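You operate a simulated robot arm through the tools that you are given. There is no shell and no other tool. Be economical: measure what you need, move in short steps, check, and stop when the job is done.

The job below is to be done with a simulated two-armed robot. You get a single attempt, and the scene is never put back.

TASK
Clamp the grey bracket in the vice and brush the rust off it.
Fine: use the wire brush and put it back; then open the vice and lay the bracket in the silver tray. Set down upright: what you pick out, wire brush. What is to be rubbed or washed off counts as gone when no trace of it is left.
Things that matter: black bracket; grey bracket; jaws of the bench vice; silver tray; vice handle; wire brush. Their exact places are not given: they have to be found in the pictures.

Only the result counts: the job must be done as asked and must still hold three seconds after the hand-in. Knocking over, shifting, dropping, spilling or breaking anything else fails it.

THE ROBOT
Two 7-joint arms with two-finger grippers on one trunk, hanging from a carriage that runs on a gantry, over the field with the corners [-2470, -156], [30, -156], [31, 1024], [-2469, 1024] (x, y) and turns from -6.283 to 5.725 rad about z. Base frame: it is fixed where the carriage stands at the start and does not move with it; the origin is on the floor, on the carriage's upright axis, x ahead of it, y to its left, z up; the surface under the hand at the start is at about z = 880. Lengths are in mm, angles in rad, forces in N, time in s.
The left shoulder is at the start at [0, 236, 1573], the right one opposite. With the tool pointing down near the work surface each hand reaches from about 100 to 660 mm from the robot's upright axis, wherever it stands, measured 20 degrees to its own side. Places, roughly: jaws of the bench vice [700, 0, 900]; silver tray [500, -100, 900]; silver tray (10x10x3 cm) [500, -100, 900]; vice handle [700, 100, 900]. Payload 3.43 kg a hand.
Tool frame (each hand has its own): the origin (TCP) lies between the finger pads and is the grasp point; the fingertips stand 30 mm ahead of it; z points along the fingers, y is the line along which they close. Largest opening 104 mm; the body of the gripper starts 57 mm behind the TCP.
Orientation is that of the tool frame in the base frame, as a unit quaternion [x, y, z, w]. With the fingers straight down and closing along the base's y, the tool's x points along the base's -x, its y along +y and its z along -z.

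THE INTERFACE
- The arms move only by the tool drive_tool. It takes "left_commands", "right_commands" or both (then of equal length, played together; a hand with none holds still); each is a list of rows, each an object of numbers (a shift or turn left out is 0, a gripper value left out holds the last): "x", "y", "z": the shift along the tool's x, y, z in units of 50 mm (1.0 is 50 mm); "ax", "ay", "az": the turn, a rotation vector about the tool's x, y, z in units of 5 degrees (1.0 is 5 degrees); "hand": the closure in counts, from 0 (fully open) to 255 (shut). In form: [{"x": .., "y": .., "z": .., "ax": .., "ay": .., "az": .., "hand": ..}, ...]. A call has 1 to 20 rows; each row shifts and turns the commanded pose from where the row before left it, along the tool's axes as they then stand. A call with a number of a shift or a turn outside -1 to 1 is refused whole. Each row takes 0.2 s and may step no farther than 50 mm and 0.15 rad from the row before; otherwise, or with a gripper value out of range, the whole call is refused. A pose out of reach is approached as far as the arm can. The call stops where the force on the tool passes 40 N (or 10 N more than at its start, if that is more) or the arm is blocked; 0.2 s more then pass. Each finger travels about 45 mm/s and halts on what it meets, pressing with about 27 N; the grip force reading is that of the motor and also rises with nothing between the fingers. The clock runs only during rows and for 0.2 s after the last one: add rows that do not move to give the fingers time. The reply holds the time, the measured pose of the TCP, the force on the tool along the base axes, the opening and the grip force, in the units named above and with some noise, with the torque about the TCP (base axes, N m) and any sound that the robot's microphone picked up.
- Cameras (640 x 400 px; columns grow to the right, rows downward): "scene" is now at [246.4, -18.2, 1694.5]; the picture's right is [-0.51, -0.86, 0.00], its down [-0.77, 0.46, -0.44] and it looks along [0.38, -0.23, -0.90] (base axes); focal length 249 px, centre (320, 200). "left" rides on the left gripper at [67, -18, -90] in its tool frame; the picture's right is [0.25, 0.97, 0.00], its down [-0.73, 0.19, -0.66] and it looks along [-0.64, 0.17, 0.75] (tool axes); focal length 218 px, centre (320, 200). "right" rides on the right gripper at [67, 18, -90] in its tool frame; the picture's right is [-0.25, 0.97, 0.00], its down [-0.73, -0.19, -0.66] and it looks along [-0.64, -0.17, 0.75] (tool axes); focal length 218 px, centre (320, 200).
- get_image(camera): a new picture of that camera. It takes no simulated time.
- move_column(by): slides the trunk up (or, below 0, down) by that many mm; the arms and the scene camera ride with it, the base frame stays. It gives what a move gives, with no picture.
- drive_base(legs): drives the robot by 1 to 6 legs, each [ahead, left, turn to the left] in mm, mm and rad, along the robot's own axes; the way and the turn of a leg run together, so that a leg with both is an arc; at most 1500 mm and 3.142 rad a leg. The arms and the cameras ride along, it lands a little off, and it stops where it bumps. It keeps to its track: a leg is cut to what the track allows. It gives what a move gives.
- aim_head(pan, tilt): turns the head with the scene camera to pan (to the left, within 1.501 rad either way) and tilt (down, from -0.506 to 1.204), counted from straight ahead of the robot. It gives what a move gives.
- probe_pixels(camera, pixels): for up to 12 pixels [column, row] of the newest picture of that camera ("zoom" is the newest enlarged one), the place [x, y, z] in the base frame of the surface seen there, good to about 3 mm, but the place of the scene camera against the robot may be out by one fixed shift of up to 25 mm in any direction. It takes no simulated time.
- close_up(camera, box): a new picture of the part [left, top, right, bottom] of that camera's present view, enlarged. It takes no simulated time.
- sign_off(): hands the job in; it is judged then, once.

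Work in short steps. Measure before you move; look again where a grasp or a placing could have gone wrong, and mend it. You have 80 turns and 70 pictures in all, those below and enlarged ones among them. Open the grippers and draw the arms clear of the work before you hand the job in, unless the task says otherwise; then end with one line.

The tools are called by a JSON object that holds its "api" and its "payload". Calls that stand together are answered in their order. drive_tool: Moves the arms, as the interface text tells. Its arguments: {"type":"object","properties":{"left_commands":{"type":"array","items":{"type":"object","properties":{"x":{"type":"number"},"y":{"type":"number"},"z":{"type":"number"},"ax":{"type":"number"},"ay":{"type":"number"},"az":{"type":"number"},"hand":{"type":"number"}}}},"right_commands":{"type":"array","items":{"type":"object","properties":{"x":{"type":"number"},"y":{"type":"number"},"z":{"type":"number"},"ax":{"type":"number"},"ay":{"type":"number"},"az":{"type":"number"},"hand":{"type":"number"}}}}},"required":[]} The other tools are called the same way: move_column (by) slides the trunk up or down; drive_base (legs) drives the base; aim_head (pan, tilt) turns the head that bears the scene camera; get_image (camera) takes a picture; probe_pixels (camera, pixels) gives the place of the surface under pixels of a picture; close_up (camera, box) takes an enlarged picture of a part of a camera's view; sign_off () hands the job in.

At the start:

```text
t: 0.0
left_tcp_pos: [534.4, 133.7, 1207.2]
left_ee_rot: [-0.001, 1.0, 0.0, -0.001]
left_contact_force: [-0.2, -0.2, 0.2]
left_torque: [0.0, -0.04, -0.02]
left_gripper_width: 104.0
left_grip_force: 0.0
right_tcp_pos: [384.0, -281.6, 1207.0]
right_ee_rot: [0.0, 1.0, 0.0, 0.0]
right_contact_force: [0.8, 1.0, 0.1]
right_torque: [0.0, 0.01, 0.02]
right_gripper_width: 104.0
right_grip_force: 0.0
trunk travel left (down, up): [-483.0, 157.0]
robot x, y, heading: [-1.6, -1.1, -0.002]
head pan, tilt: [-0.536, 1.114]
```

scene: 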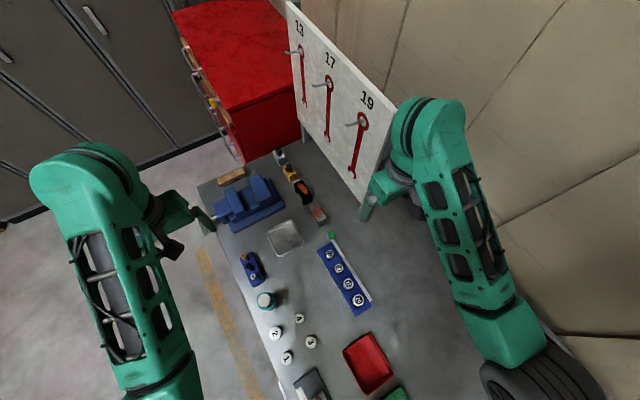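
right: 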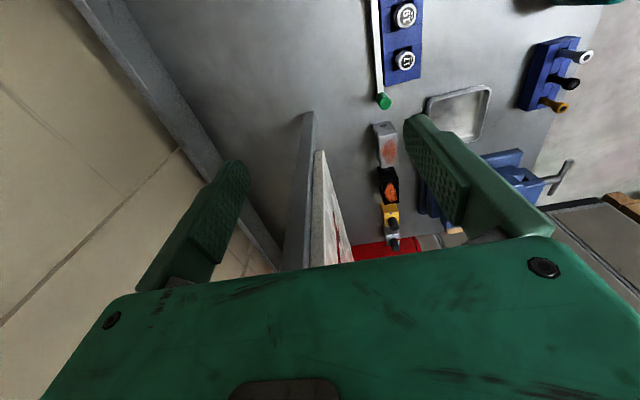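
left: 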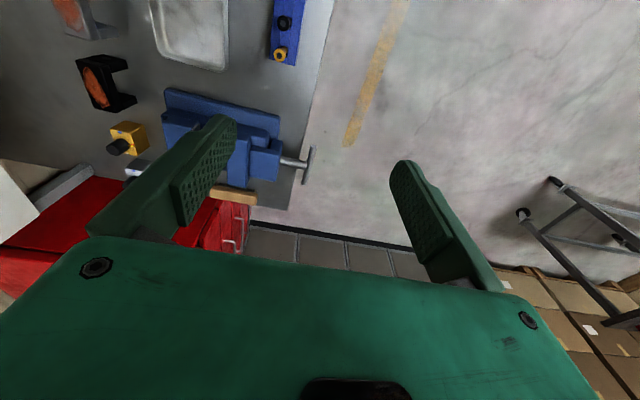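

The pictures show the vice near scene (250,205), tray (285,238) and brackets (305,190)/(317,213). I enlarge that area.

{"api": "close_up", "payload": {"camera": "scene", "box": [190, 140, 350, 240]}}

{"api": "close_up", "payload": {"camera": "left", "box": [40, 0, 340, 220]}}

```text
4.00 times, centred on (270, 190) of scene
```

zoom: 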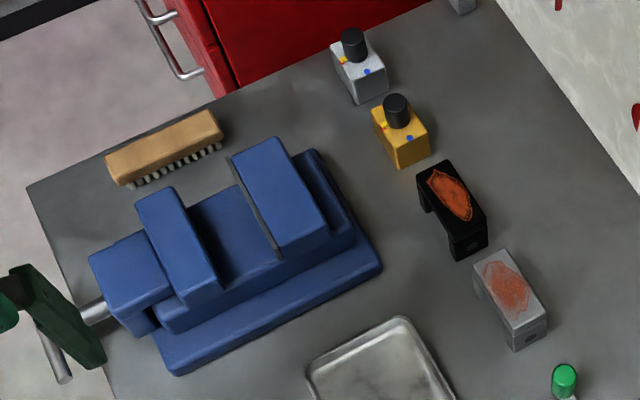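

```text
1.82 times, centred on (190, 110) of left
```

zoom: 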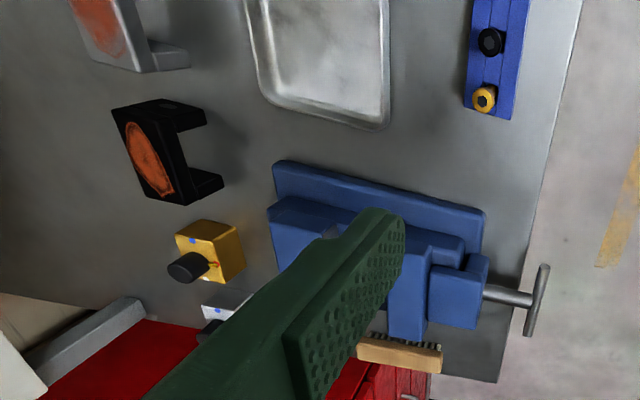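

I probe the left-hand zoom (wrist camera, not affected by the scene shift), and matching scene pixels to find the offset.

{"api": "probe_pixels", "payload": {"camera": "zoom", "pixels": [[115, 30], [150, 68], [148, 150], [205, 115], [330, 60], [380, 180], [280, 240], [455, 285], [543, 300], [505, 297], [400, 355], [235, 240]]}}

{"api": "probe_pixels", "payload": {"camera": "scene", "pixels": [[317, 211], [311, 204], [302, 189], [285, 238], [234, 203], [260, 190], [247, 198], [219, 210], [204, 228], [231, 176], [253, 193], [213, 217]]}}

```text
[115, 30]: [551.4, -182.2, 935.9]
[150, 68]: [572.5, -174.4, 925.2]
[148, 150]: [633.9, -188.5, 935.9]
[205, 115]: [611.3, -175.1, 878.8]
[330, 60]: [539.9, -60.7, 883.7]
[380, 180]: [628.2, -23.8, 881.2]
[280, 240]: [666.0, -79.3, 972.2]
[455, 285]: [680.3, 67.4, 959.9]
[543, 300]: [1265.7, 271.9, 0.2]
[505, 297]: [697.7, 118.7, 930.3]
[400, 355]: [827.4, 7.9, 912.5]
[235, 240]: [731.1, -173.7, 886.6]
```

```text
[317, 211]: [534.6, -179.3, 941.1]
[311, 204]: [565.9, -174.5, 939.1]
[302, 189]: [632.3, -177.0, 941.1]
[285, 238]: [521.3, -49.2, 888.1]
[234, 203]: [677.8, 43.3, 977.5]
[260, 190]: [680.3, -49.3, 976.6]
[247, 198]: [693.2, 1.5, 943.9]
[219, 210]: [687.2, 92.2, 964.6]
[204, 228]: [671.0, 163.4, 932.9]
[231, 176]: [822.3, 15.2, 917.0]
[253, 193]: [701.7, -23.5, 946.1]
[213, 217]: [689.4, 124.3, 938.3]
```

Scene offset seems small (about z +5). Next I probe the pegboard, which the right arm must avoid, and bracket/brush edges.

{"api": "probe_pixels", "payload": {"camera": "scene", "pixels": [[291, 10], [370, 100], [362, 195], [303, 120], [392, 100], [262, 80], [260, 172], [280, 157], [333, 235], [252, 268]]}}

{"api": "close_up", "payload": {"camera": "right", "box": [330, 80, 490, 260]}}

```text
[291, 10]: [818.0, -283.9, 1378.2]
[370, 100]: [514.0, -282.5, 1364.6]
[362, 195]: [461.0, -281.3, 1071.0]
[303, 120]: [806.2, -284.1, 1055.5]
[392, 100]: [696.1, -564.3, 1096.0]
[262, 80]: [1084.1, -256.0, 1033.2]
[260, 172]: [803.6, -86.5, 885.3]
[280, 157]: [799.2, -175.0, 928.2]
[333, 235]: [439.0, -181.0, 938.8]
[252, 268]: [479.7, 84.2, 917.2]
```

```text
2.22 times, centred on (410, 170) of right
```

zoom: 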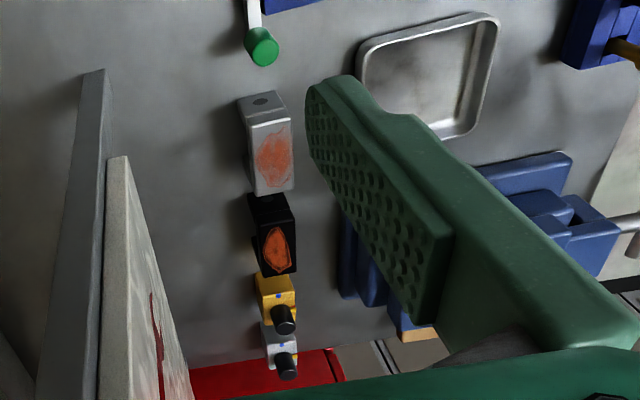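

The board stands at y≈-283 from x≈455, so the right arm is cramped there; I want the left arm with the base turned right. I check the wall distance on the right first.

{"api": "probe_pixels", "payload": {"camera": "scene", "pixels": [[560, 200], [500, 120], [560, 320], [520, 230], [460, 30], [610, 370], [370, 370], [430, 350]]}}

{"api": "aim_head", "payload": {"pan": 0.0, "tilt": 0.9}}

{"api": "get_image", "payload": {"camera": "scene"}}

```text
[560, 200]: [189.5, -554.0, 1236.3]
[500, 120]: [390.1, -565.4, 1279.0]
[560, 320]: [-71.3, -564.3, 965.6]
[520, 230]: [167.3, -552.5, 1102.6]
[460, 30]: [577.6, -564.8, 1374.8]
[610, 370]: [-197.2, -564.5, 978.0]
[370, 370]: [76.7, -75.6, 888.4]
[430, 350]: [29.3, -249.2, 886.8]
```

```text
t: 1.0
left_tcp_pos: [533.3, 131.6, 1207.6]
left_ee_rot: [-0.001, 1.0, -0.001, 0.0]
left_contact_force: [-0.6, 0.0, 0.0]
left_torque: [-0.02, 0.02, -0.03]
left_gripper_width: 103.8
left_grip_force: 0.1
right_tcp_pos: [383.7, -281.6, 1208.9]
right_ee_rot: [0.0, 1.0, 0.0, 0.0]
right_contact_force: [-0.1, 0.7, -0.2]
right_torque: [-0.02, 0.01, 0.01]
right_gripper_width: 103.9
right_grip_force: 0.0
trunk travel left (down, up): [-483.0, 157.0]
robot x, y, heading: [-2.9, 3.7, -0.005]
head pan, tilt: [0.0, 0.901]
```

```text
63 pictures are left
```

scene: 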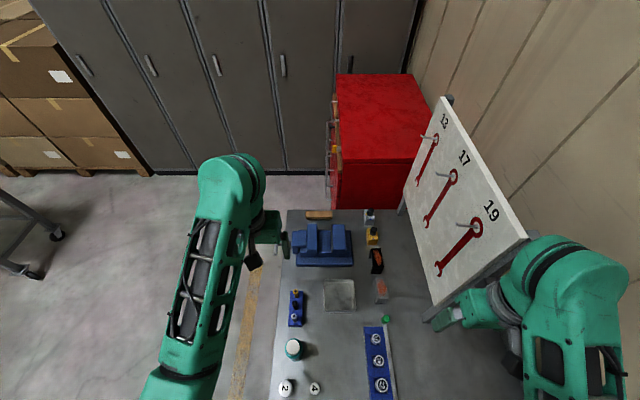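

The wall is at y≈-560. Turning left while shifted left brings the right shoulder forward and away from the wall, so the right arm can reach everything; I do that drive stepwise.

{"api": "drive_base", "payload": {"legs": [[0, 130, 0], [28, 0, 0], [0, 0, 0.8]]}}

{"api": "aim_head", "payload": {"pan": -0.8, "tilt": 0.95}}

{"api": "get_image", "payload": {"camera": "scene"}}

{"api": "get_image", "payload": {"camera": "right"}}

```text
t: 4.8
left_tcp_pos: [307.8, 605.0, 1207.7]
left_ee_rot: [-0.387, 0.922, 0.001, 0.0]
left_contact_force: [0.3, 0.7, 0.1]
left_torque: [0.01, -0.03, 0.0]
left_gripper_width: 104.0
left_grip_force: 0.1
right_tcp_pos: [499.5, 206.2, 1208.2]
right_ee_rot: [-0.387, 0.922, 0.0, -0.001]
right_contact_force: [0.7, -0.8, 0.8]
right_torque: [-0.01, 0.0, -0.03]
right_gripper_width: 103.9
right_grip_force: 0.1
trunk travel left (down, up): [-483.0, 157.0]
robot x, y, heading: [29.8, 130.0, 0.791]
head pan, tilt: [0.0, 0.901]
```

```text
t: 5.9
left_tcp_pos: [307.6, 604.3, 1207.7]
left_ee_rot: [-0.387, 0.922, 0.0, 0.0]
left_contact_force: [-0.3, -1.1, -0.3]
left_torque: [0.0, 0.03, -0.01]
left_gripper_width: 103.8
left_grip_force: 0.0
right_tcp_pos: [498.4, 206.2, 1207.2]
right_ee_rot: [-0.387, 0.922, 0.0, 0.0]
right_contact_force: [1.6, -0.1, -0.1]
right_torque: [0.0, 0.01, -0.02]
right_gripper_width: 103.9
right_grip_force: 0.0
trunk travel left (down, up): [-483.0, 157.0]
robot x, y, heading: [27.9, 132.0, 0.791]
head pan, tilt: [-0.799, 0.949]
```

```text
62 pictures are left
```

scene: 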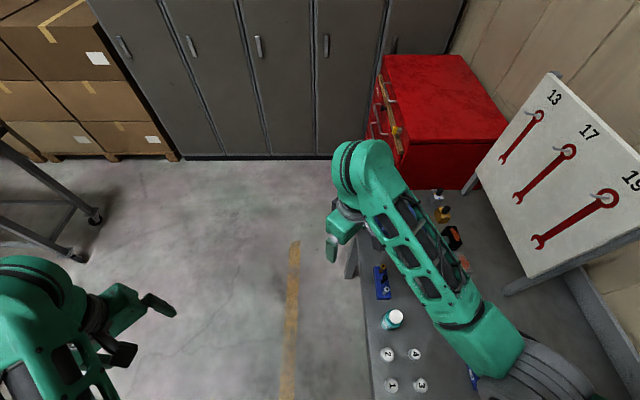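

```text
61 pictures are left
```

right: 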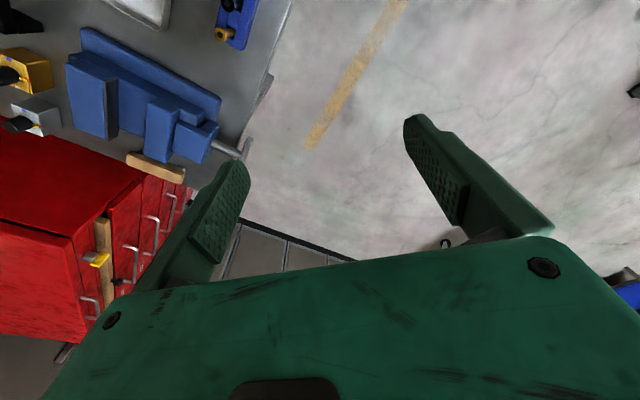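

The upper arm hides the table in the scene view, so I rely on the wrist camera. I turn the right hand about its axis by +135° (camera to the +Y side, away from the board) to close along base X.

{"api": "drive_tool", "payload": {"right_commands": [{"az": 1}, {"az": 1}, {"az": 1}, {"az": 1}, {"az": 1}, {"az": 1}, {"az": 1}, {"az": 1}, {"az": 1}, {"az": 1}, {"az": 1}, {"az": 1}, {"az": 1}, {"az": 1}, {"az": 1}, {"az": 1}, {"az": 1}, {"az": 1}, {"az": 1}, {"az": 1}]}}

{"api": "drive_tool", "payload": {"right_commands": [{"az": 1}, {"az": 1}, {"az": 1}, {"az": 1}, {"az": 1}, {"az": 1}, {"az": 1}, {"az": 0.06}]}}

{"api": "get_image", "payload": {"camera": "right"}}

```text
t: 10.1
left_tcp_pos: [307.0, 604.5, 1207.6]
left_ee_rot: [-0.387, 0.922, -0.001, -0.001]
left_contact_force: [-0.3, -0.1, 0.1]
left_torque: [0.01, -0.01, 0.01]
left_gripper_width: 103.9
left_grip_force: 0.1
right_tcp_pos: [571.9, 49.5, 1207.6]
right_ee_rot: [0.454, 0.891, 0.001, 0.001]
right_contact_force: [0.5, 0.4, 0.5]
right_torque: [0.02, 0.04, 0.03]
right_gripper_width: 103.8
right_grip_force: 0.1
right hand out of reach, approached as far as the arm can: row 15, 16, 17, 18, 19, 20
trunk travel left (down, up): [-483.0, 157.0]
robot x, y, heading: [28.8, 130.6, 0.79]
head pan, tilt: [-0.799, 0.949]
```

```text
t: 11.9
left_tcp_pos: [307.8, 605.0, 1207.8]
left_ee_rot: [-0.387, 0.922, -0.001, 0.0]
left_contact_force: [-0.3, 1.1, 0.4]
left_torque: [0.0, -0.02, -0.03]
left_gripper_width: 104.1
left_grip_force: 0.1
right_tcp_pos: [547.6, -182.9, 1208.2]
right_ee_rot: [0.705, 0.709, 0.0, 0.0]
right_contact_force: [0.2, 0.8, -0.4]
right_torque: [0.01, -0.04, 0.03]
right_gripper_width: 104.2
right_grip_force: 0.1
right hand out of reach, approached as far as the arm can: row 1, 2, 3, 4, 5, 6, 7, 8
trunk travel left (down, up): [-483.0, 157.0]
robot x, y, heading: [26.5, 132.2, 0.789]
head pan, tilt: [-0.799, 0.949]
```

```text
60 pictures are left
```

right: 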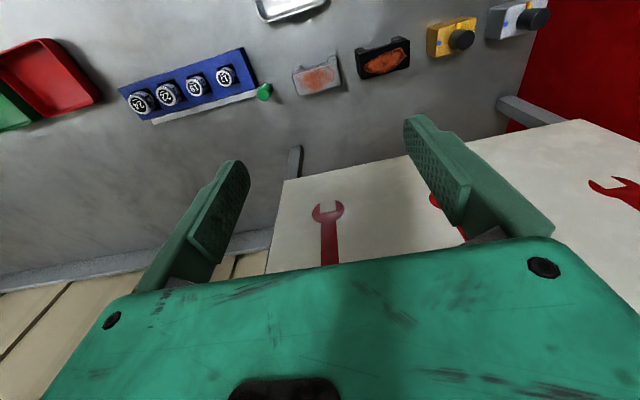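

The turn hit a joint limit and the hand was dragged to (548,-183), though the orientation was reached. I test the other sense (tool x towards -Y), to learn which closes along X comfortably near the vice.

{"api": "drive_tool", "payload": {"right_commands": [{"x": 1, "az": -1}, {"x": 1, "az": -1}, {"az": -1}, {"az": -1}, {"az": -1}, {"az": -1}, {"az": -1}, {"az": -1}, {"az": -1}, {"az": -1}, {"az": -1}, {"az": -1}, {"az": -1}, {"az": -1}, {"az": -1}, {"az": -1}, {"az": -1}, {"az": -1}]}}

{"api": "drive_tool", "payload": {"right_commands": [{"az": -1}, {"az": -1}, {"az": -1}, {"az": -1}, {"az": -1}, {"az": -1}, {"az": -1}, {"az": -1}, {"az": -1}, {"az": -1}, {"az": -1}, {"az": -1}, {"az": -1}, {"az": -1}, {"az": -1}, {"az": -1}, {"az": -1}, {"az": -1}]}}

{"api": "get_image", "payload": {"camera": "right"}}

```text
t: 15.7
left_tcp_pos: [307.2, 604.4, 1208.6]
left_ee_rot: [-0.387, 0.922, 0.0, 0.0]
left_contact_force: [0.2, -0.3, 0.2]
left_torque: [0.0, -0.03, 0.01]
left_gripper_width: 104.1
left_grip_force: 0.0
right_tcp_pos: [535.3, -111.5, 1206.8]
right_ee_rot: [-0.002, 1.0, 0.0, 0.0]
right_contact_force: [-0.3, 0.0, 0.5]
right_torque: [0.0, -0.04, -0.03]
right_gripper_width: 103.6
right_grip_force: 0.0
right hand out of reach, approached as far as the arm can: row 1, 2
trunk travel left (down, up): [-483.0, 157.0]
robot x, y, heading: [29.1, 130.5, 0.787]
head pan, tilt: [-0.799, 0.949]
```

```text
t: 19.5
left_tcp_pos: [306.7, 605.0, 1207.0]
left_ee_rot: [-0.386, 0.923, 0.0, 0.0]
left_contact_force: [-0.3, 0.7, 0.0]
left_torque: [-0.04, 0.01, 0.01]
left_gripper_width: 104.3
left_grip_force: 0.2
right_tcp_pos: [534.1, -111.2, 1205.8]
right_ee_rot: [0.708, -0.706, 0.001, 0.0]
right_contact_force: [0.2, 0.1, 0.7]
right_torque: [0.01, -0.01, -0.01]
right_gripper_width: 104.1
right_grip_force: 0.0
trunk travel left (down, up): [-483.0, 157.0]
robot x, y, heading: [27.8, 132.2, 0.791]
head pan, tilt: [-0.799, 0.949]
```

```text
59 pictures are left
```

right: 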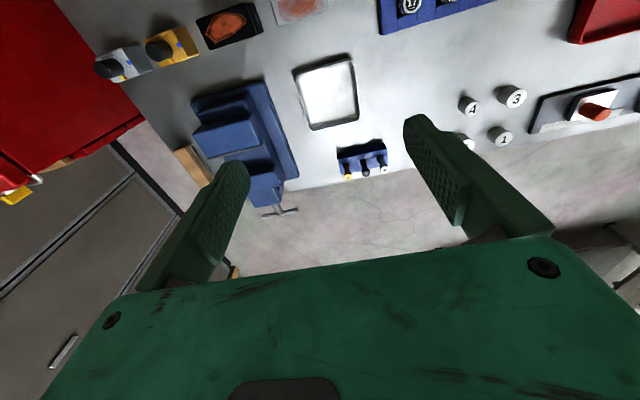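

Tool x towards -Y (closing along X) is reachable with margin. Now enlarge the vice/brush and the brackets from here.

{"api": "close_up", "payload": {"camera": "right", "box": [160, 70, 320, 220]}}

{"api": "probe_pixels", "payload": {"camera": "zoom", "pixels": [[10, 10], [10, 20]]}}

```text
2.67 times, centred on (240, 145) of right
```

zoom: 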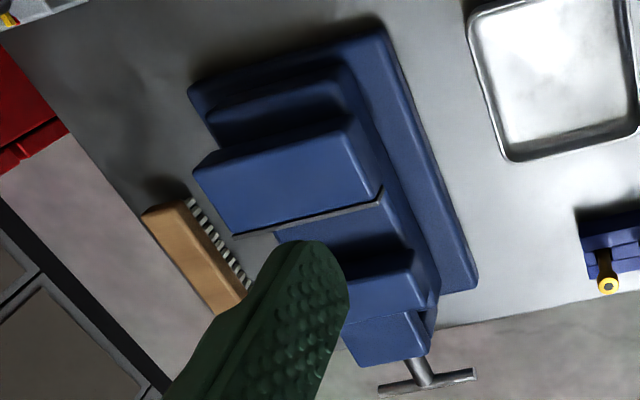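

```text
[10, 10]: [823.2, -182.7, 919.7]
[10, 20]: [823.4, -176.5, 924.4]
```

I probe jaw edges, bed, T-handle ends and the brush in this zoom.

{"api": "probe_pixels", "payload": {"camera": "zoom", "pixels": [[237, 232], [378, 192], [360, 130], [205, 178], [345, 220], [380, 240], [350, 295], [410, 262], [385, 387], [470, 375], [415, 372], [415, 255]]}}

{"api": "probe_pixels", "payload": {"camera": "zoom", "pixels": [[150, 215], [180, 205], [230, 300], [205, 260], [425, 300], [350, 340], [415, 330], [470, 280], [385, 40], [570, 80], [500, 150], [305, 240]]}}

```text
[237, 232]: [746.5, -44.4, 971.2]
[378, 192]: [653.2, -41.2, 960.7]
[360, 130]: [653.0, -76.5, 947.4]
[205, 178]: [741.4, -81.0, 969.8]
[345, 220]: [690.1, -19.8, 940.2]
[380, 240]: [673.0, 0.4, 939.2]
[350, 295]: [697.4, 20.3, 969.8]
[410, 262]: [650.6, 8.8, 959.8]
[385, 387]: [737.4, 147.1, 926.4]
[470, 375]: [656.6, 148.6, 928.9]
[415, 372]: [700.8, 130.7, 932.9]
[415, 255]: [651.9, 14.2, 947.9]
```

```text
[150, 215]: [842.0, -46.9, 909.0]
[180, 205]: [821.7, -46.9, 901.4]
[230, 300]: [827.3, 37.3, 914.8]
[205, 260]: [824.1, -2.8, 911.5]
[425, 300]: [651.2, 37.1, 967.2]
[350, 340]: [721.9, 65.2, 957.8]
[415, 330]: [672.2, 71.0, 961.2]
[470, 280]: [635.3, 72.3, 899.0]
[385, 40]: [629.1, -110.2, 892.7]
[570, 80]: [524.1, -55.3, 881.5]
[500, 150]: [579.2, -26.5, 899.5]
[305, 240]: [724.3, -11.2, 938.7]
```

Vice: jaws x 652–747, fixed face y≈-42, moving face y≈15, bed z≈940, T-bar along X at y≈148, z≈928. Now I check whether the scene camera sees the bracket.

{"api": "get_image", "payload": {"camera": "scene"}}

```text
57 pictures are left
```

scene: 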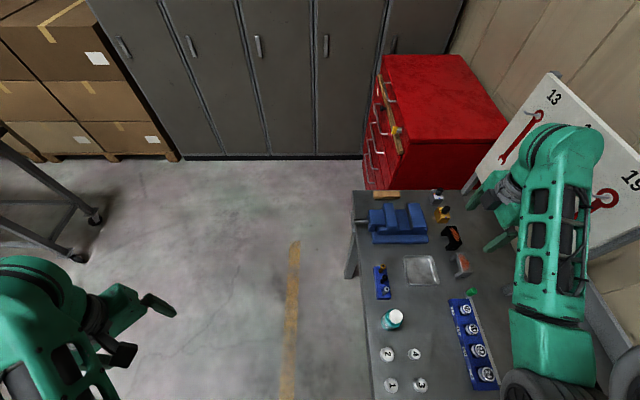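

The scene camera now sees the bracket at about (462,264); I enlarge it.

{"api": "close_up", "payload": {"camera": "scene", "box": [425, 215, 489, 285]}}

```text
5.71 times, centred on (457, 250) of scene
```

zoom: 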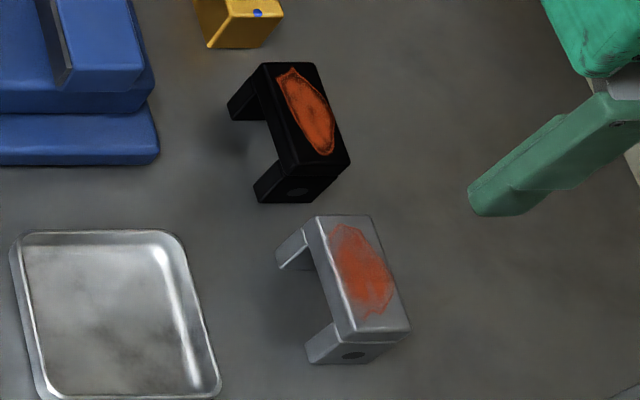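

{"api": "probe_pixels", "payload": {"camera": "zoom", "pixels": [[312, 226], [366, 220], [402, 325], [345, 330], [362, 270], [340, 225], [375, 322], [352, 356], [313, 357], [283, 258], [290, 300], [327, 345]]}}

```text
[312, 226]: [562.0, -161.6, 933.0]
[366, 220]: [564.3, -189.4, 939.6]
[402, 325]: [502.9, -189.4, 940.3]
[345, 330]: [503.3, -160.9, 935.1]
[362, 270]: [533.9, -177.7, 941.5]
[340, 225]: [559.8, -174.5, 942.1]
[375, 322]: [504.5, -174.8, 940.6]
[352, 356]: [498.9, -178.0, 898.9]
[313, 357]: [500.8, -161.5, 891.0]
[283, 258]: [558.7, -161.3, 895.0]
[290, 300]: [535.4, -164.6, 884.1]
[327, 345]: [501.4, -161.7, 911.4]
```

Grey bracket: about 65 long in X, 30 wide, 55 high, centre near (540,-176). I lower the right hand in the free strip at y≈-111 to z≈1000 with about 82 mm opening, then look.

{"api": "drive_tool", "payload": {"right_commands": [{"z": 0.9, "hand": 54}, {"z": 0.9}, {"z": 0.8}, {"z": 0.8}, {"z": 0.7}]}}

{"api": "get_image", "payload": {"camera": "right"}}

{"api": "close_up", "payload": {"camera": "scene", "box": [400, 180, 528, 290]}}

```text
t: 20.7
left_tcp_pos: [307.2, 603.2, 1207.8]
left_ee_rot: [-0.387, 0.922, 0.0, 0.0]
left_contact_force: [-0.5, -0.1, -0.1]
left_torque: [0.03, 0.0, 0.01]
left_gripper_width: 103.9
left_grip_force: 0.0
right_tcp_pos: [534.3, -112.0, 999.3]
right_ee_rot: [0.708, -0.706, 0.0, 0.001]
right_contact_force: [-0.7, 0.1, 0.4]
right_torque: [-0.02, 0.04, -0.03]
right_gripper_width: 81.9
right_grip_force: 0.0
trunk travel left (down, up): [-483.0, 157.0]
robot x, y, heading: [27.0, 133.8, 0.791]
head pan, tilt: [-0.799, 0.949]
```

```text
55 pictures are left
```

right: 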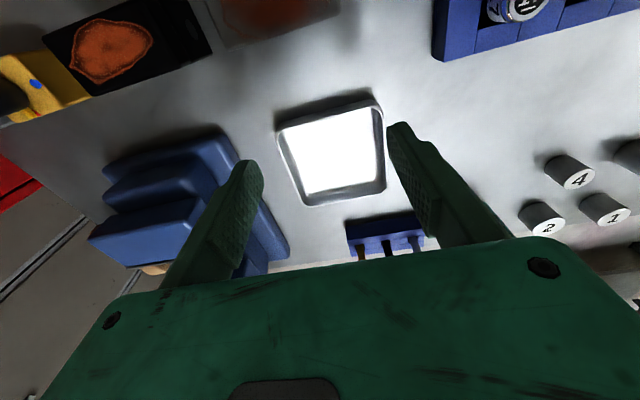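

```text
3.64 times, centred on (464, 235) of scene
```

zoom: 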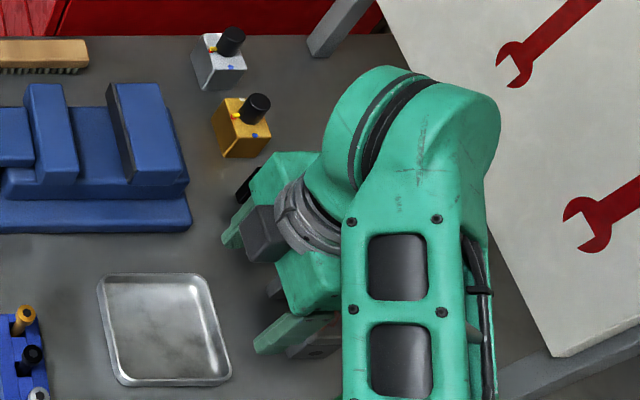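

The forearm lies close to the board; I probe its extent against the board and the bracket in the wrist view.

{"api": "probe_pixels", "payload": {"camera": "zoom", "pixels": [[495, 110], [480, 200], [490, 300], [460, 90], [400, 75], [420, 200], [550, 355], [500, 380], [400, 25], [285, 225]]}}

{"api": "probe_pixels", "payload": {"camera": "right", "pixels": [[225, 46], [345, 12], [212, 15], [212, 50], [270, 20], [205, 5], [285, 125], [380, 190], [300, 40]]}}

```text
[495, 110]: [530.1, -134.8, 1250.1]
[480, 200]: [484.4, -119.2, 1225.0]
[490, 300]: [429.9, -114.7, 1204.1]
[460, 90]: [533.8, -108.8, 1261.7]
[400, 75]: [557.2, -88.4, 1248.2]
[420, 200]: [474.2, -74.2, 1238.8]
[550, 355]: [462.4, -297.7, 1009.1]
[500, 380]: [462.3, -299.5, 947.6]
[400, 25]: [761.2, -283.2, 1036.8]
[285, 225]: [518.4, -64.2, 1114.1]
```

```text
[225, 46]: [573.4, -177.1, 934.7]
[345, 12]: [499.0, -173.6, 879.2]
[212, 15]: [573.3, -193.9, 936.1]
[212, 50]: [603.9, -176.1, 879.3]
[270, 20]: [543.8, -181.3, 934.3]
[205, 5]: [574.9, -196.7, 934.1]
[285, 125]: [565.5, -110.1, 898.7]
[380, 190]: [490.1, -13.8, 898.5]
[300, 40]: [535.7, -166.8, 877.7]
```

Forearm clearance is fine. Wrist view gives bracket far end x≈573; I slide to y≈-150 to see the whole bracket.

{"api": "drive_tool", "payload": {"right_commands": [{"x": 0.4}, {"x": 0.4}]}}

{"api": "close_up", "payload": {"camera": "right", "box": [160, 0, 440, 175]}}

```text
t: 21.3
left_tcp_pos: [307.8, 603.9, 1208.2]
left_ee_rot: [-0.387, 0.922, -0.001, 0.001]
left_contact_force: [0.1, -0.7, -0.4]
left_torque: [-0.01, -0.04, -0.02]
left_gripper_width: 103.8
left_grip_force: 0.0
right_tcp_pos: [534.3, -152.8, 1000.8]
right_ee_rot: [0.708, -0.707, 0.0, -0.001]
right_contact_force: [-0.6, -1.3, -0.3]
right_torque: [0.03, -0.03, -0.01]
right_gripper_width: 82.1
right_grip_force: 0.0
trunk travel left (down, up): [-483.0, 157.0]
robot x, y, heading: [27.5, 133.9, 0.793]
head pan, tilt: [-0.799, 0.949]
```

```text
2.29 times, centred on (300, 88) of right
```

zoom: 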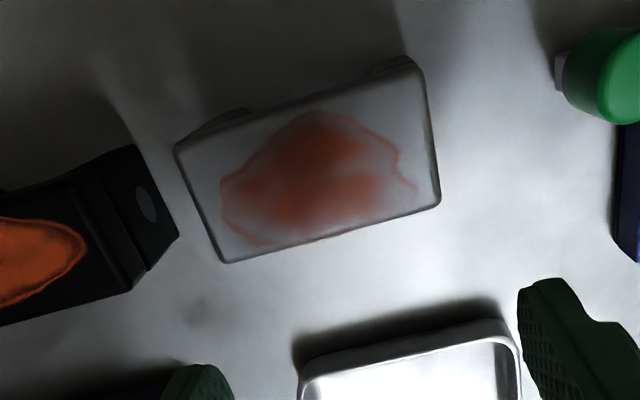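

{"api": "probe_pixels", "payload": {"camera": "zoom", "pixels": [[181, 152], [412, 70], [434, 200], [228, 257], [205, 205], [428, 135], [320, 225], [290, 120], [155, 200], [130, 280], [560, 75]]}}

```text
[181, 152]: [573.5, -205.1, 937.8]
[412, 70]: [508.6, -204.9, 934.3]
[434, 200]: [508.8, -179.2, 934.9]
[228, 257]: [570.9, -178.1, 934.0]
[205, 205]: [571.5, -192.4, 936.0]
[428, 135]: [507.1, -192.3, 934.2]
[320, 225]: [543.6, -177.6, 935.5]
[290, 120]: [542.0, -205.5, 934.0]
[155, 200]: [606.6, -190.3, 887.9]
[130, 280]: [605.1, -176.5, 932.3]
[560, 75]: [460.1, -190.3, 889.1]
```

Bracket centre (540.5,-191.5), top z 935, black bracket starts at x 605, so fingers fit. I move over it and descend to z≈918.

{"api": "drive_tool", "payload": {"right_commands": [{"x": 0.4, "y": -0.124}, {"x": 0.374}, {"z": 0.6}, {"z": 0.5}, {"z": 0.35}, {"z": 0.2}]}}

{"api": "get_image", "payload": {"camera": "right"}}

```text
t: 22.7
left_tcp_pos: [307.9, 604.4, 1208.5]
left_ee_rot: [-0.387, 0.922, 0.001, 0.001]
left_contact_force: [-0.3, 0.1, -0.1]
left_torque: [0.01, 0.02, 0.01]
left_gripper_width: 103.9
left_grip_force: 0.1
right_tcp_pos: [541.1, -187.7, 919.2]
right_ee_rot: [0.707, -0.707, 0.0, 0.0]
right_contact_force: [0.3, -0.6, 0.1]
right_torque: [-0.01, 0.0, 0.03]
right_gripper_width: 82.1
right_grip_force: 0.1
trunk travel left (down, up): [-483.0, 157.0]
robot x, y, heading: [28.7, 129.5, 0.791]
head pan, tilt: [-0.799, 0.949]
```

```text
52 pictures are left
```

right: 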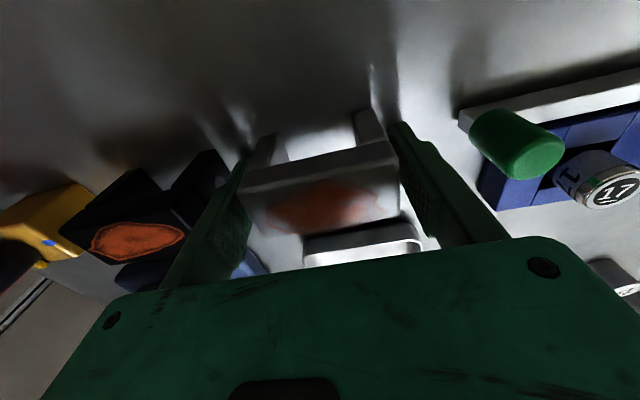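

Fingers straddle the bracket's ends; I nudge 3 mm and close, then lift 20 mm.

{"api": "drive_tool", "payload": {"right_commands": [{"x": 0.06, "hand": 255}, {"hand": 255}, {"hand": 255}, {"hand": 255}, {"z": -0.2}, {"z": -0.2}]}}

{"api": "get_image", "payload": {"camera": "right"}}

```text
t: 24.1
left_tcp_pos: [306.9, 605.3, 1207.8]
left_ee_rot: [-0.387, 0.922, 0.0, 0.0]
left_contact_force: [-0.2, 0.2, 0.5]
left_torque: [0.0, 0.0, -0.02]
left_gripper_width: 104.0
left_grip_force: 0.0
right_tcp_pos: [541.7, -192.0, 936.6]
right_ee_rot: [0.708, -0.706, 0.0, 0.0]
right_contact_force: [0.6, 0.9, -3.2]
right_torque: [0.0, -0.01, 0.03]
right_gripper_width: 69.9
right_grip_force: 27.2
trunk travel left (down, up): [-483.0, 157.0]
robot x, y, heading: [28.0, 134.6, 0.793]
head pan, tilt: [-0.799, 0.949]
```

```text
51 pictures are left
```

right: 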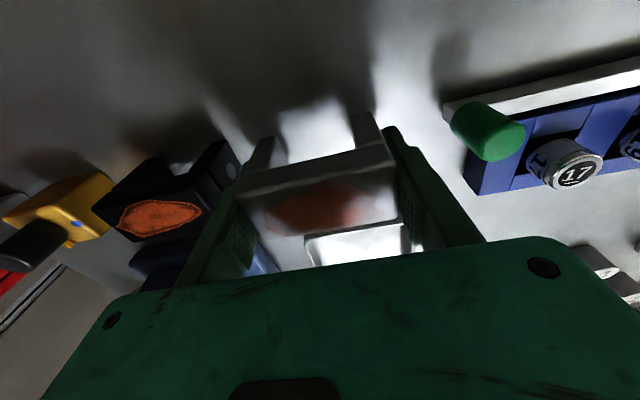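

The bracket is held (width 70, 3.2 N). I carry it: away from the board first, up to z≈1040, then over the jaw gap at (699,-20).

{"api": "drive_tool", "payload": {"right_commands": [{"z": -0.4}, {"x": -0.8}, {"x": -0.8, "z": -0.6}, {"x": -0.4, "z": -0.6}, {"z": -0.5}, {"y": -0.8, "x": -0.3}, {"y": -0.8, "x": -0.3}, {"y": -0.8, "x": -0.4}, {"y": -0.76, "x": -0.4}, {}]}}

{"api": "get_image", "payload": {"camera": "right"}}

{"api": "close_up", "payload": {"camera": "scene", "box": [340, 170, 480, 270]}}

```text
t: 26.3
left_tcp_pos: [307.7, 603.3, 1208.7]
left_ee_rot: [-0.387, 0.922, 0.001, 0.0]
left_contact_force: [0.8, 0.2, -0.5]
left_torque: [0.0, 0.0, 0.0]
left_gripper_width: 104.1
left_grip_force: 0.0
right_tcp_pos: [697.5, -21.5, 1042.3]
right_ee_rot: [0.708, -0.706, -0.001, 0.0]
right_contact_force: [0.4, -0.9, -3.5]
right_torque: [0.05, -0.01, 0.01]
right_gripper_width: 69.7
right_grip_force: 26.8
trunk travel left (down, up): [-483.0, 157.0]
robot x, y, heading: [25.8, 130.7, 0.788]
head pan, tilt: [-0.799, 0.949]
```

```text
50 pictures are left
```

right: 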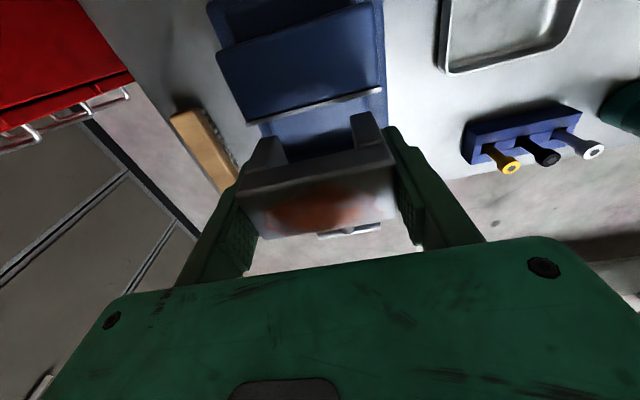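

```text
4.00 times, centred on (410, 220) of scene
```

zoom: 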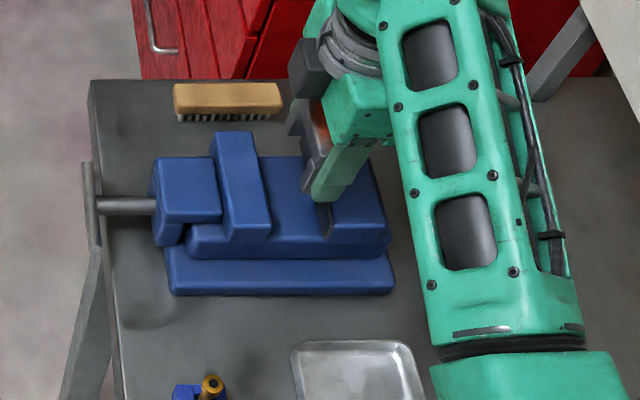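

I probe the fixed jaw's steel edge and bed in the wrist view and the moving jaw in the scene zoom.

{"api": "probe_pixels", "payload": {"camera": "right", "pixels": [[252, 119], [378, 91], [320, 106], [270, 128], [375, 105], [320, 115], [383, 112]]}}

{"api": "probe_pixels", "payload": {"camera": "zoom", "pixels": [[252, 135], [268, 222], [260, 180], [285, 200], [275, 165], [270, 240], [325, 215], [88, 200], [90, 165], [92, 240], [235, 210]]}}

```text
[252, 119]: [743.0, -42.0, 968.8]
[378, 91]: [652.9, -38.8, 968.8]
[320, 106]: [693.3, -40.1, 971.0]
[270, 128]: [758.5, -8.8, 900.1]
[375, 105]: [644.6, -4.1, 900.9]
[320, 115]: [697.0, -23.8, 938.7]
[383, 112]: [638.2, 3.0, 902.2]
```

```text
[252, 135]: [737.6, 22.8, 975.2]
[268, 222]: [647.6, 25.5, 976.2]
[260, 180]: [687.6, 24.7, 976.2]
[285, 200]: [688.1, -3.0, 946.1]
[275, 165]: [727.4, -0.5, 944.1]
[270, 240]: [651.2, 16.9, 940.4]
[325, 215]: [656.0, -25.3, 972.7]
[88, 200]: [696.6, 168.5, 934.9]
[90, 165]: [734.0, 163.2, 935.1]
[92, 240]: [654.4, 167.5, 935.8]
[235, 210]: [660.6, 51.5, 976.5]
```

Gap spans y≈-39…+12, bed wide enough. I shift to y≈-15 and lower gently to bed contact (TCP ≈978).

{"api": "drive_tool", "payload": {"right_commands": [{"x": -0.13}, {"z": 0.4}, {"z": 0.4}, {"z": 0.3}, {"z": 0.1}, {"z": 0.06}]}}

{"api": "get_image", "payload": {"camera": "right"}}

```text
t: 27.7
left_tcp_pos: [307.4, 605.5, 1206.7]
left_ee_rot: [-0.387, 0.922, 0.0, 0.0]
left_contact_force: [-0.3, -0.5, 0.1]
left_torque: [-0.02, 0.01, -0.01]
left_gripper_width: 103.8
left_grip_force: 0.1
right_tcp_pos: [698.1, -17.4, 980.0]
right_ee_rot: [0.708, -0.707, 0.0, 0.0]
right_contact_force: [0.5, 0.5, -5.0]
right_torque: [0.02, -0.02, 0.0]
right_gripper_width: 69.9
right_grip_force: 27.0
trunk travel left (down, up): [-483.0, 157.0]
robot x, y, heading: [26.5, 129.6, 0.794]
head pan, tilt: [-0.799, 0.949]
```

```text
48 pictures are left
```

right: 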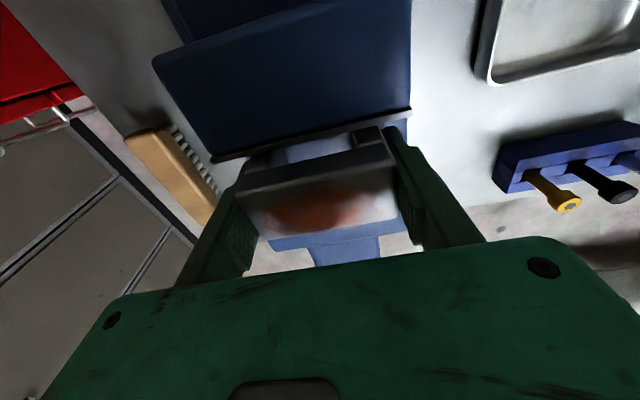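

Not yet in contact; I go down in 1.5 mm steps.

{"api": "drive_tool", "payload": {"right_commands": [{"z": 0.03}, {"z": 0.03}, {}]}}

```text
t: 28.5
left_tcp_pos: [307.2, 604.1, 1208.9]
left_ee_rot: [-0.387, 0.922, 0.001, 0.0]
left_contact_force: [0.2, 0.4, -0.5]
left_torque: [-0.03, 0.0, -0.02]
left_gripper_width: 103.9
left_grip_force: 0.2
right_tcp_pos: [700.0, -16.1, 979.1]
right_ee_rot: [0.707, -0.707, 0.001, 0.0]
right_contact_force: [-3.1, -0.5, 4.7]
right_torque: [0.08, 0.45, 0.05]
right_gripper_width: 69.8
right_grip_force: 26.6
trunk travel left (down, up): [-483.0, 157.0]
robot x, y, heading: [29.9, 133.2, 0.791]
head pan, tilt: [-0.799, 0.949]
```

Contact is felt (+4.7 N). Before releasing I look at the bracket's legs on the bed from the scene camera.

{"api": "close_up", "payload": {"camera": "scene", "box": [370, 195, 450, 250]}}

```text
7.27 times, centred on (410, 222) of scene
```

zoom: 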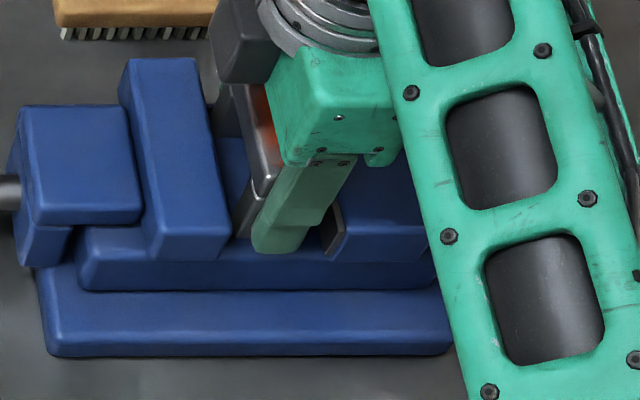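

The near leg stands on the bed with the front edge beyond it. I release and rise.

{"api": "drive_tool", "payload": {"right_commands": [{"hand": 120}, {"hand": 60}, {"hand": 40}, {"hand": 40}, {"z": -0.5}, {"z": -0.7}, {"z": -0.8}, {"z": -0.8}]}}

{"api": "close_up", "payload": {"camera": "scene", "box": [350, 180, 450, 250]}}

{"api": "get_image", "payload": {"camera": "right"}}

```text
t: 30.3
left_tcp_pos: [308.6, 604.9, 1208.1]
left_ee_rot: [-0.386, 0.923, 0.0, 0.001]
left_contact_force: [-0.6, -0.1, 0.3]
left_torque: [-0.06, -0.02, -0.03]
left_gripper_width: 103.9
left_grip_force: 0.1
right_tcp_pos: [699.2, -14.8, 1119.2]
right_ee_rot: [0.708, -0.706, 0.0, 0.001]
right_contact_force: [-0.1, -0.8, -0.6]
right_torque: [-0.01, 0.01, 0.02]
right_gripper_width: 88.0
right_grip_force: 0.0
trunk travel left (down, up): [-483.0, 157.0]
robot x, y, heading: [30.6, 133.8, 0.795]
head pan, tilt: [-0.799, 0.949]
```

```text
5.71 times, centred on (400, 215) of scene
```

zoom: 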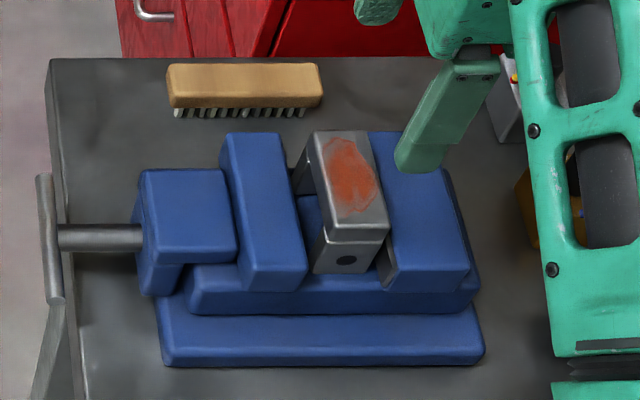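

```text
45 pictures are left
```

right: 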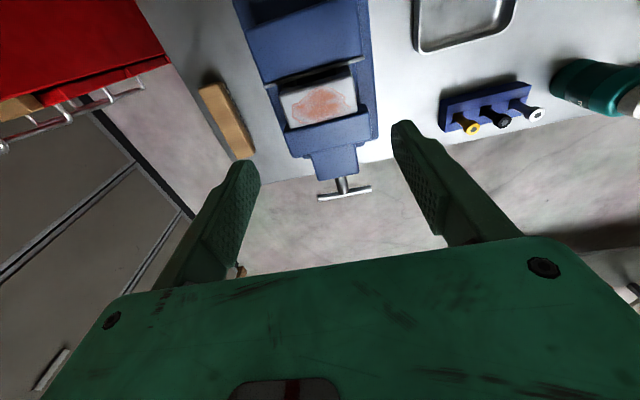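

The bracket stands square in the gap. Next the handle: I'll grip the T-bar's +X end from above (closing along Y, so the bar can pivot in the pads) and swing it over the top clockwise. First I rotate the hand back to neutral.

{"api": "drive_tool", "payload": {"right_commands": [{"az": 1}, {"az": 1}, {"az": 1}, {"az": 1}, {"az": 1}, {"az": 1}, {"az": 1}, {"az": 1}, {"az": 1}, {"az": 1}, {"az": 1}, {"az": 1}, {"az": 1}, {"az": 1}, {"az": 1}, {"az": 1}, {"az": 1}, {"az": 1}]}}

{"api": "drive_tool", "payload": {"right_commands": [{"y": 0.8}, {"y": 0.8}, {"y": 0.8}, {"y": 0.8}, {"x": 0.6}, {"x": 0.6}]}}

{"api": "get_image", "payload": {"camera": "right"}}

```text
t: 34.1
left_tcp_pos: [308.4, 604.7, 1207.8]
left_ee_rot: [-0.387, 0.922, 0.0, 0.0]
left_contact_force: [0.5, 0.5, 0.5]
left_torque: [0.01, -0.03, -0.04]
left_gripper_width: 104.3
left_grip_force: 0.0
right_tcp_pos: [698.3, -14.8, 1117.2]
right_ee_rot: [0.0, 1.0, 0.0, 0.001]
right_contact_force: [-0.5, 0.0, 0.2]
right_torque: [0.01, 0.0, 0.01]
right_gripper_width: 87.4
right_grip_force: 0.1
trunk travel left (down, up): [-483.0, 157.0]
robot x, y, heading: [30.9, 129.4, 0.79]
head pan, tilt: [-0.799, 0.949]
```

```text
t: 35.5
left_tcp_pos: [308.0, 603.5, 1207.8]
left_ee_rot: [-0.387, 0.922, 0.0, 0.0]
left_contact_force: [0.0, -0.1, 0.3]
left_torque: [-0.02, -0.02, 0.04]
left_gripper_width: 104.0
left_grip_force: 0.0
right_tcp_pos: [637.9, 143.4, 1117.5]
right_ee_rot: [0.0, 1.0, 0.0, 0.001]
right_contact_force: [0.2, -0.2, -0.4]
right_torque: [-0.01, 0.0, -0.02]
right_gripper_width: 87.7
right_grip_force: 0.1
trunk travel left (down, up): [-483.0, 157.0]
robot x, y, heading: [29.8, 132.8, 0.789]
head pan, tilt: [-0.799, 0.949]
```

```text
44 pictures are left
```

right: 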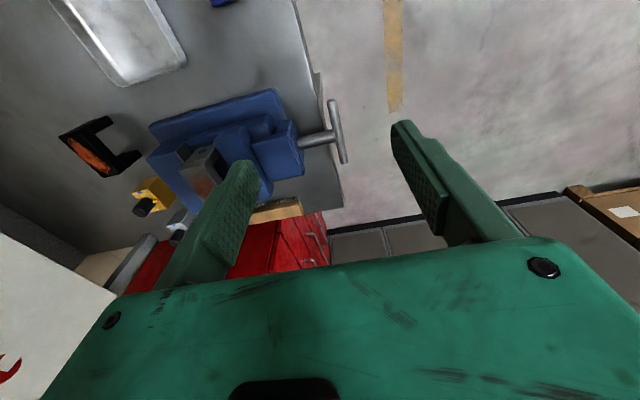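

The T-bar is at (330–345,100–163). I enlarge and measure it and the table edge.

{"api": "close_up", "payload": {"camera": "right", "box": [240, 80, 400, 200]}}

{"api": "probe_pixels", "payload": {"camera": "right", "pixels": [[332, 104], [335, 115], [338, 130], [340, 145], [343, 158], [320, 137], [308, 139], [318, 90], [330, 170], [322, 160]]}}

```text
3.33 times, centred on (320, 140) of right
```

zoom: 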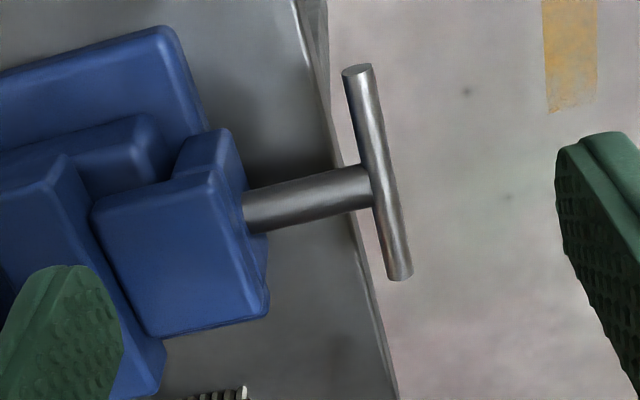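

```text
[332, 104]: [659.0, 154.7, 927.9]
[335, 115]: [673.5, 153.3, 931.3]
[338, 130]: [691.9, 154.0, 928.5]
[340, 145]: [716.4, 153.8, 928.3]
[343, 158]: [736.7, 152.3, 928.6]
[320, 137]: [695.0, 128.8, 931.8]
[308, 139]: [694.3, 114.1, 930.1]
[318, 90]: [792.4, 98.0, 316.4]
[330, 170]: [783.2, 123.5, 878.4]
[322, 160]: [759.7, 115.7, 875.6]
```

T-bar: centre (697.5,153,≈925), x 656–740; table edge y≈123. I narrow the fingers to ~32 mm and descend over its +X end at x≈732, stopping at z≈985 to check.

{"api": "drive_tool", "payload": {"right_commands": [{"x": -0.9, "y": 0.19, "hand": 176}, {"x": -0.98}, {"z": 0.9}, {"z": 0.9}, {"z": 0.85}]}}

{"api": "get_image", "payload": {"camera": "right"}}

{"api": "get_image", "payload": {"camera": "scene"}}

```text
t: 36.7
left_tcp_pos: [307.7, 604.6, 1207.9]
left_ee_rot: [-0.387, 0.922, 0.001, 0.001]
left_contact_force: [0.1, 0.4, -0.2]
left_torque: [-0.02, 0.03, 0.01]
left_gripper_width: 104.0
left_grip_force: 0.0
right_tcp_pos: [734.5, 152.1, 983.4]
right_ee_rot: [-0.001, 1.0, 0.001, 0.0]
right_contact_force: [0.3, -1.6, 0.0]
right_torque: [0.01, 0.0, 0.01]
right_gripper_width: 31.9
right_grip_force: 0.0
trunk travel left (down, up): [-483.0, 157.0]
robot x, y, heading: [27.1, 132.0, 0.791]
head pan, tilt: [-0.799, 0.949]
```

```text
42 pictures are left
```

right: 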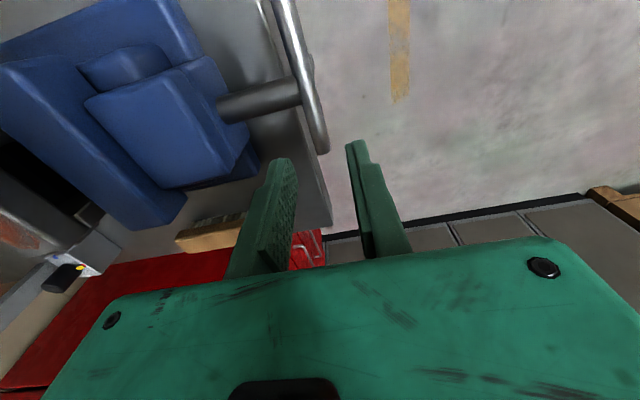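

```text
41 pictures are left
```

scene: 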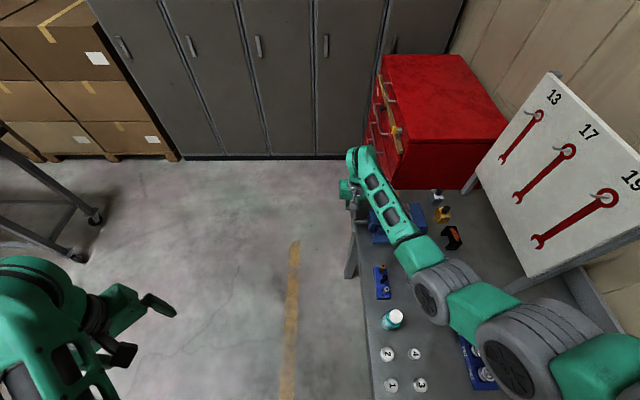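

The bar lies in line between the fingers. Descend to z≈936 and close.

{"api": "drive_tool", "payload": {"right_commands": [{"z": 0.5, "x": 0.04}, {"z": 0.44}, {"hand": 255}, {"hand": 255}, {"hand": 255}]}}

{"api": "get_image", "payload": {"camera": "right"}}

```text
t: 37.9
left_tcp_pos: [308.5, 604.8, 1207.6]
left_ee_rot: [-0.386, 0.922, 0.0, 0.0]
left_contact_force: [-0.7, 0.4, -0.6]
left_torque: [-0.02, 0.0, 0.02]
left_gripper_width: 104.1
left_grip_force: 0.1
right_tcp_pos: [732.2, 151.5, 938.0]
right_ee_rot: [-0.001, 1.0, 0.0, 0.001]
right_contact_force: [2.0, -0.4, -3.3]
right_torque: [0.06, -0.13, -0.18]
right_gripper_width: 11.8
right_grip_force: 44.7
trunk travel left (down, up): [-483.0, 157.0]
robot x, y, heading: [25.0, 135.1, 0.787]
head pan, tilt: [-0.799, 0.949]
```

```text
40 pictures are left
```

right: 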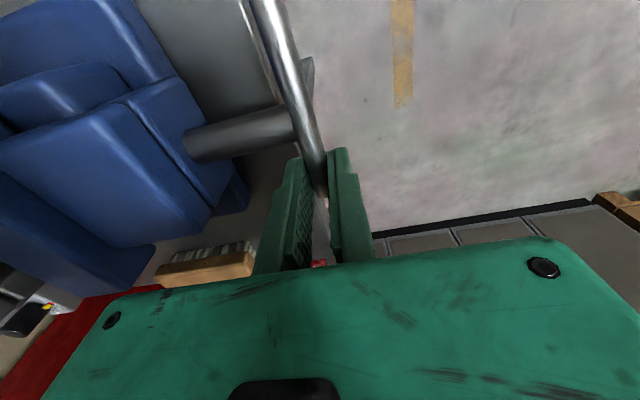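

The bar is gripped (11.8 mm). I test a 30° swing upward along the arc (radius ≈35) and watch force and jaw.

{"api": "drive_tool", "payload": {"right_commands": [{"x": 0.011, "z": -0.122}, {"x": 0.032, "z": -0.118}, {"x": 0.052, "z": -0.111}]}}

{"api": "get_image", "payload": {"camera": "right"}}

```text
t: 38.7
left_tcp_pos: [307.4, 605.7, 1208.6]
left_ee_rot: [-0.386, 0.922, 0.0, 0.0]
left_contact_force: [-0.1, 0.0, 1.1]
left_torque: [0.01, -0.02, 0.01]
left_gripper_width: 103.9
left_grip_force: 0.1
right_tcp_pos: [728.1, 153.2, 958.2]
right_ee_rot: [-0.001, 1.0, 0.0, 0.001]
right_contact_force: [-0.5, -0.2, 0.2]
right_torque: [-0.02, 0.0, -0.01]
right_gripper_width: 0.0
right_grip_force: 35.0
trunk travel left (down, up): [-483.0, 157.0]
robot x, y, heading: [26.6, 132.7, 0.794]
head pan, tilt: [-0.799, 0.949]
```

```text
39 pictures are left
```

right: 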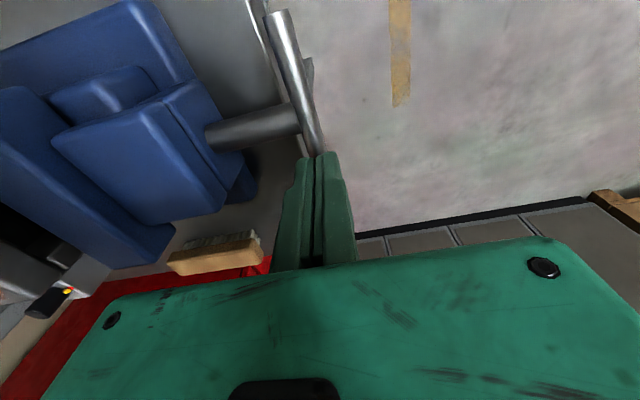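

The grip slipped off the end and the bar stayed. I'll instead push the -X end down (clockwise) with closed fingertips, watching force.

{"api": "drive_tool", "payload": {"right_commands": [{"z": -0.6}, {"x": 0.65}, {"x": 0.65}, {"z": 0.4}, {"z": 0.2}, {"z": 0.1}, {"z": 0.1}, {"z": 0.1}, {"z": 0.1}]}}

{"api": "get_image", "payload": {"camera": "right"}}

```text
t: 40.4
left_tcp_pos: [307.6, 604.1, 1206.8]
left_ee_rot: [-0.386, 0.923, 0.0, 0.0]
left_contact_force: [0.3, -0.2, -0.5]
left_torque: [-0.02, 0.01, 0.03]
left_gripper_width: 104.1
left_grip_force: 0.0
right_tcp_pos: [665.7, 155.4, 951.1]
right_ee_rot: [0.001, 1.0, 0.004, 0.007]
right_contact_force: [-3.3, -2.3, 9.9]
right_torque: [-0.06, 0.15, -0.02]
right_gripper_width: 0.0
right_grip_force: 34.5
trunk travel left (down, up): [-483.0, 157.0]
robot x, y, heading: [31.0, 133.2, 0.791]
head pan, tilt: [-0.799, 0.949]
stopped in row 8 (right hand): the force on the tool passed its limit at 59 N (the readings are from after the stop); the commanded pose is now the measured one
```

```text
38 pictures are left
```

right: 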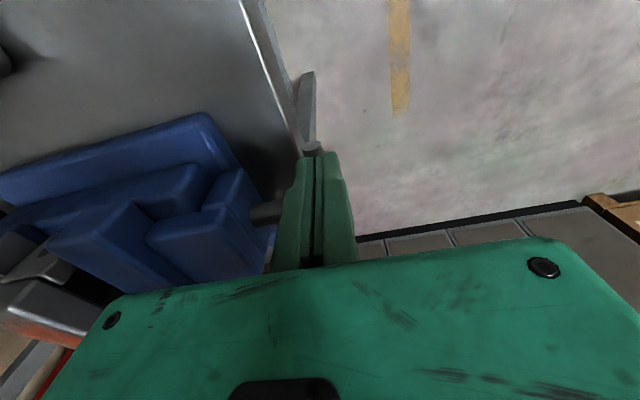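

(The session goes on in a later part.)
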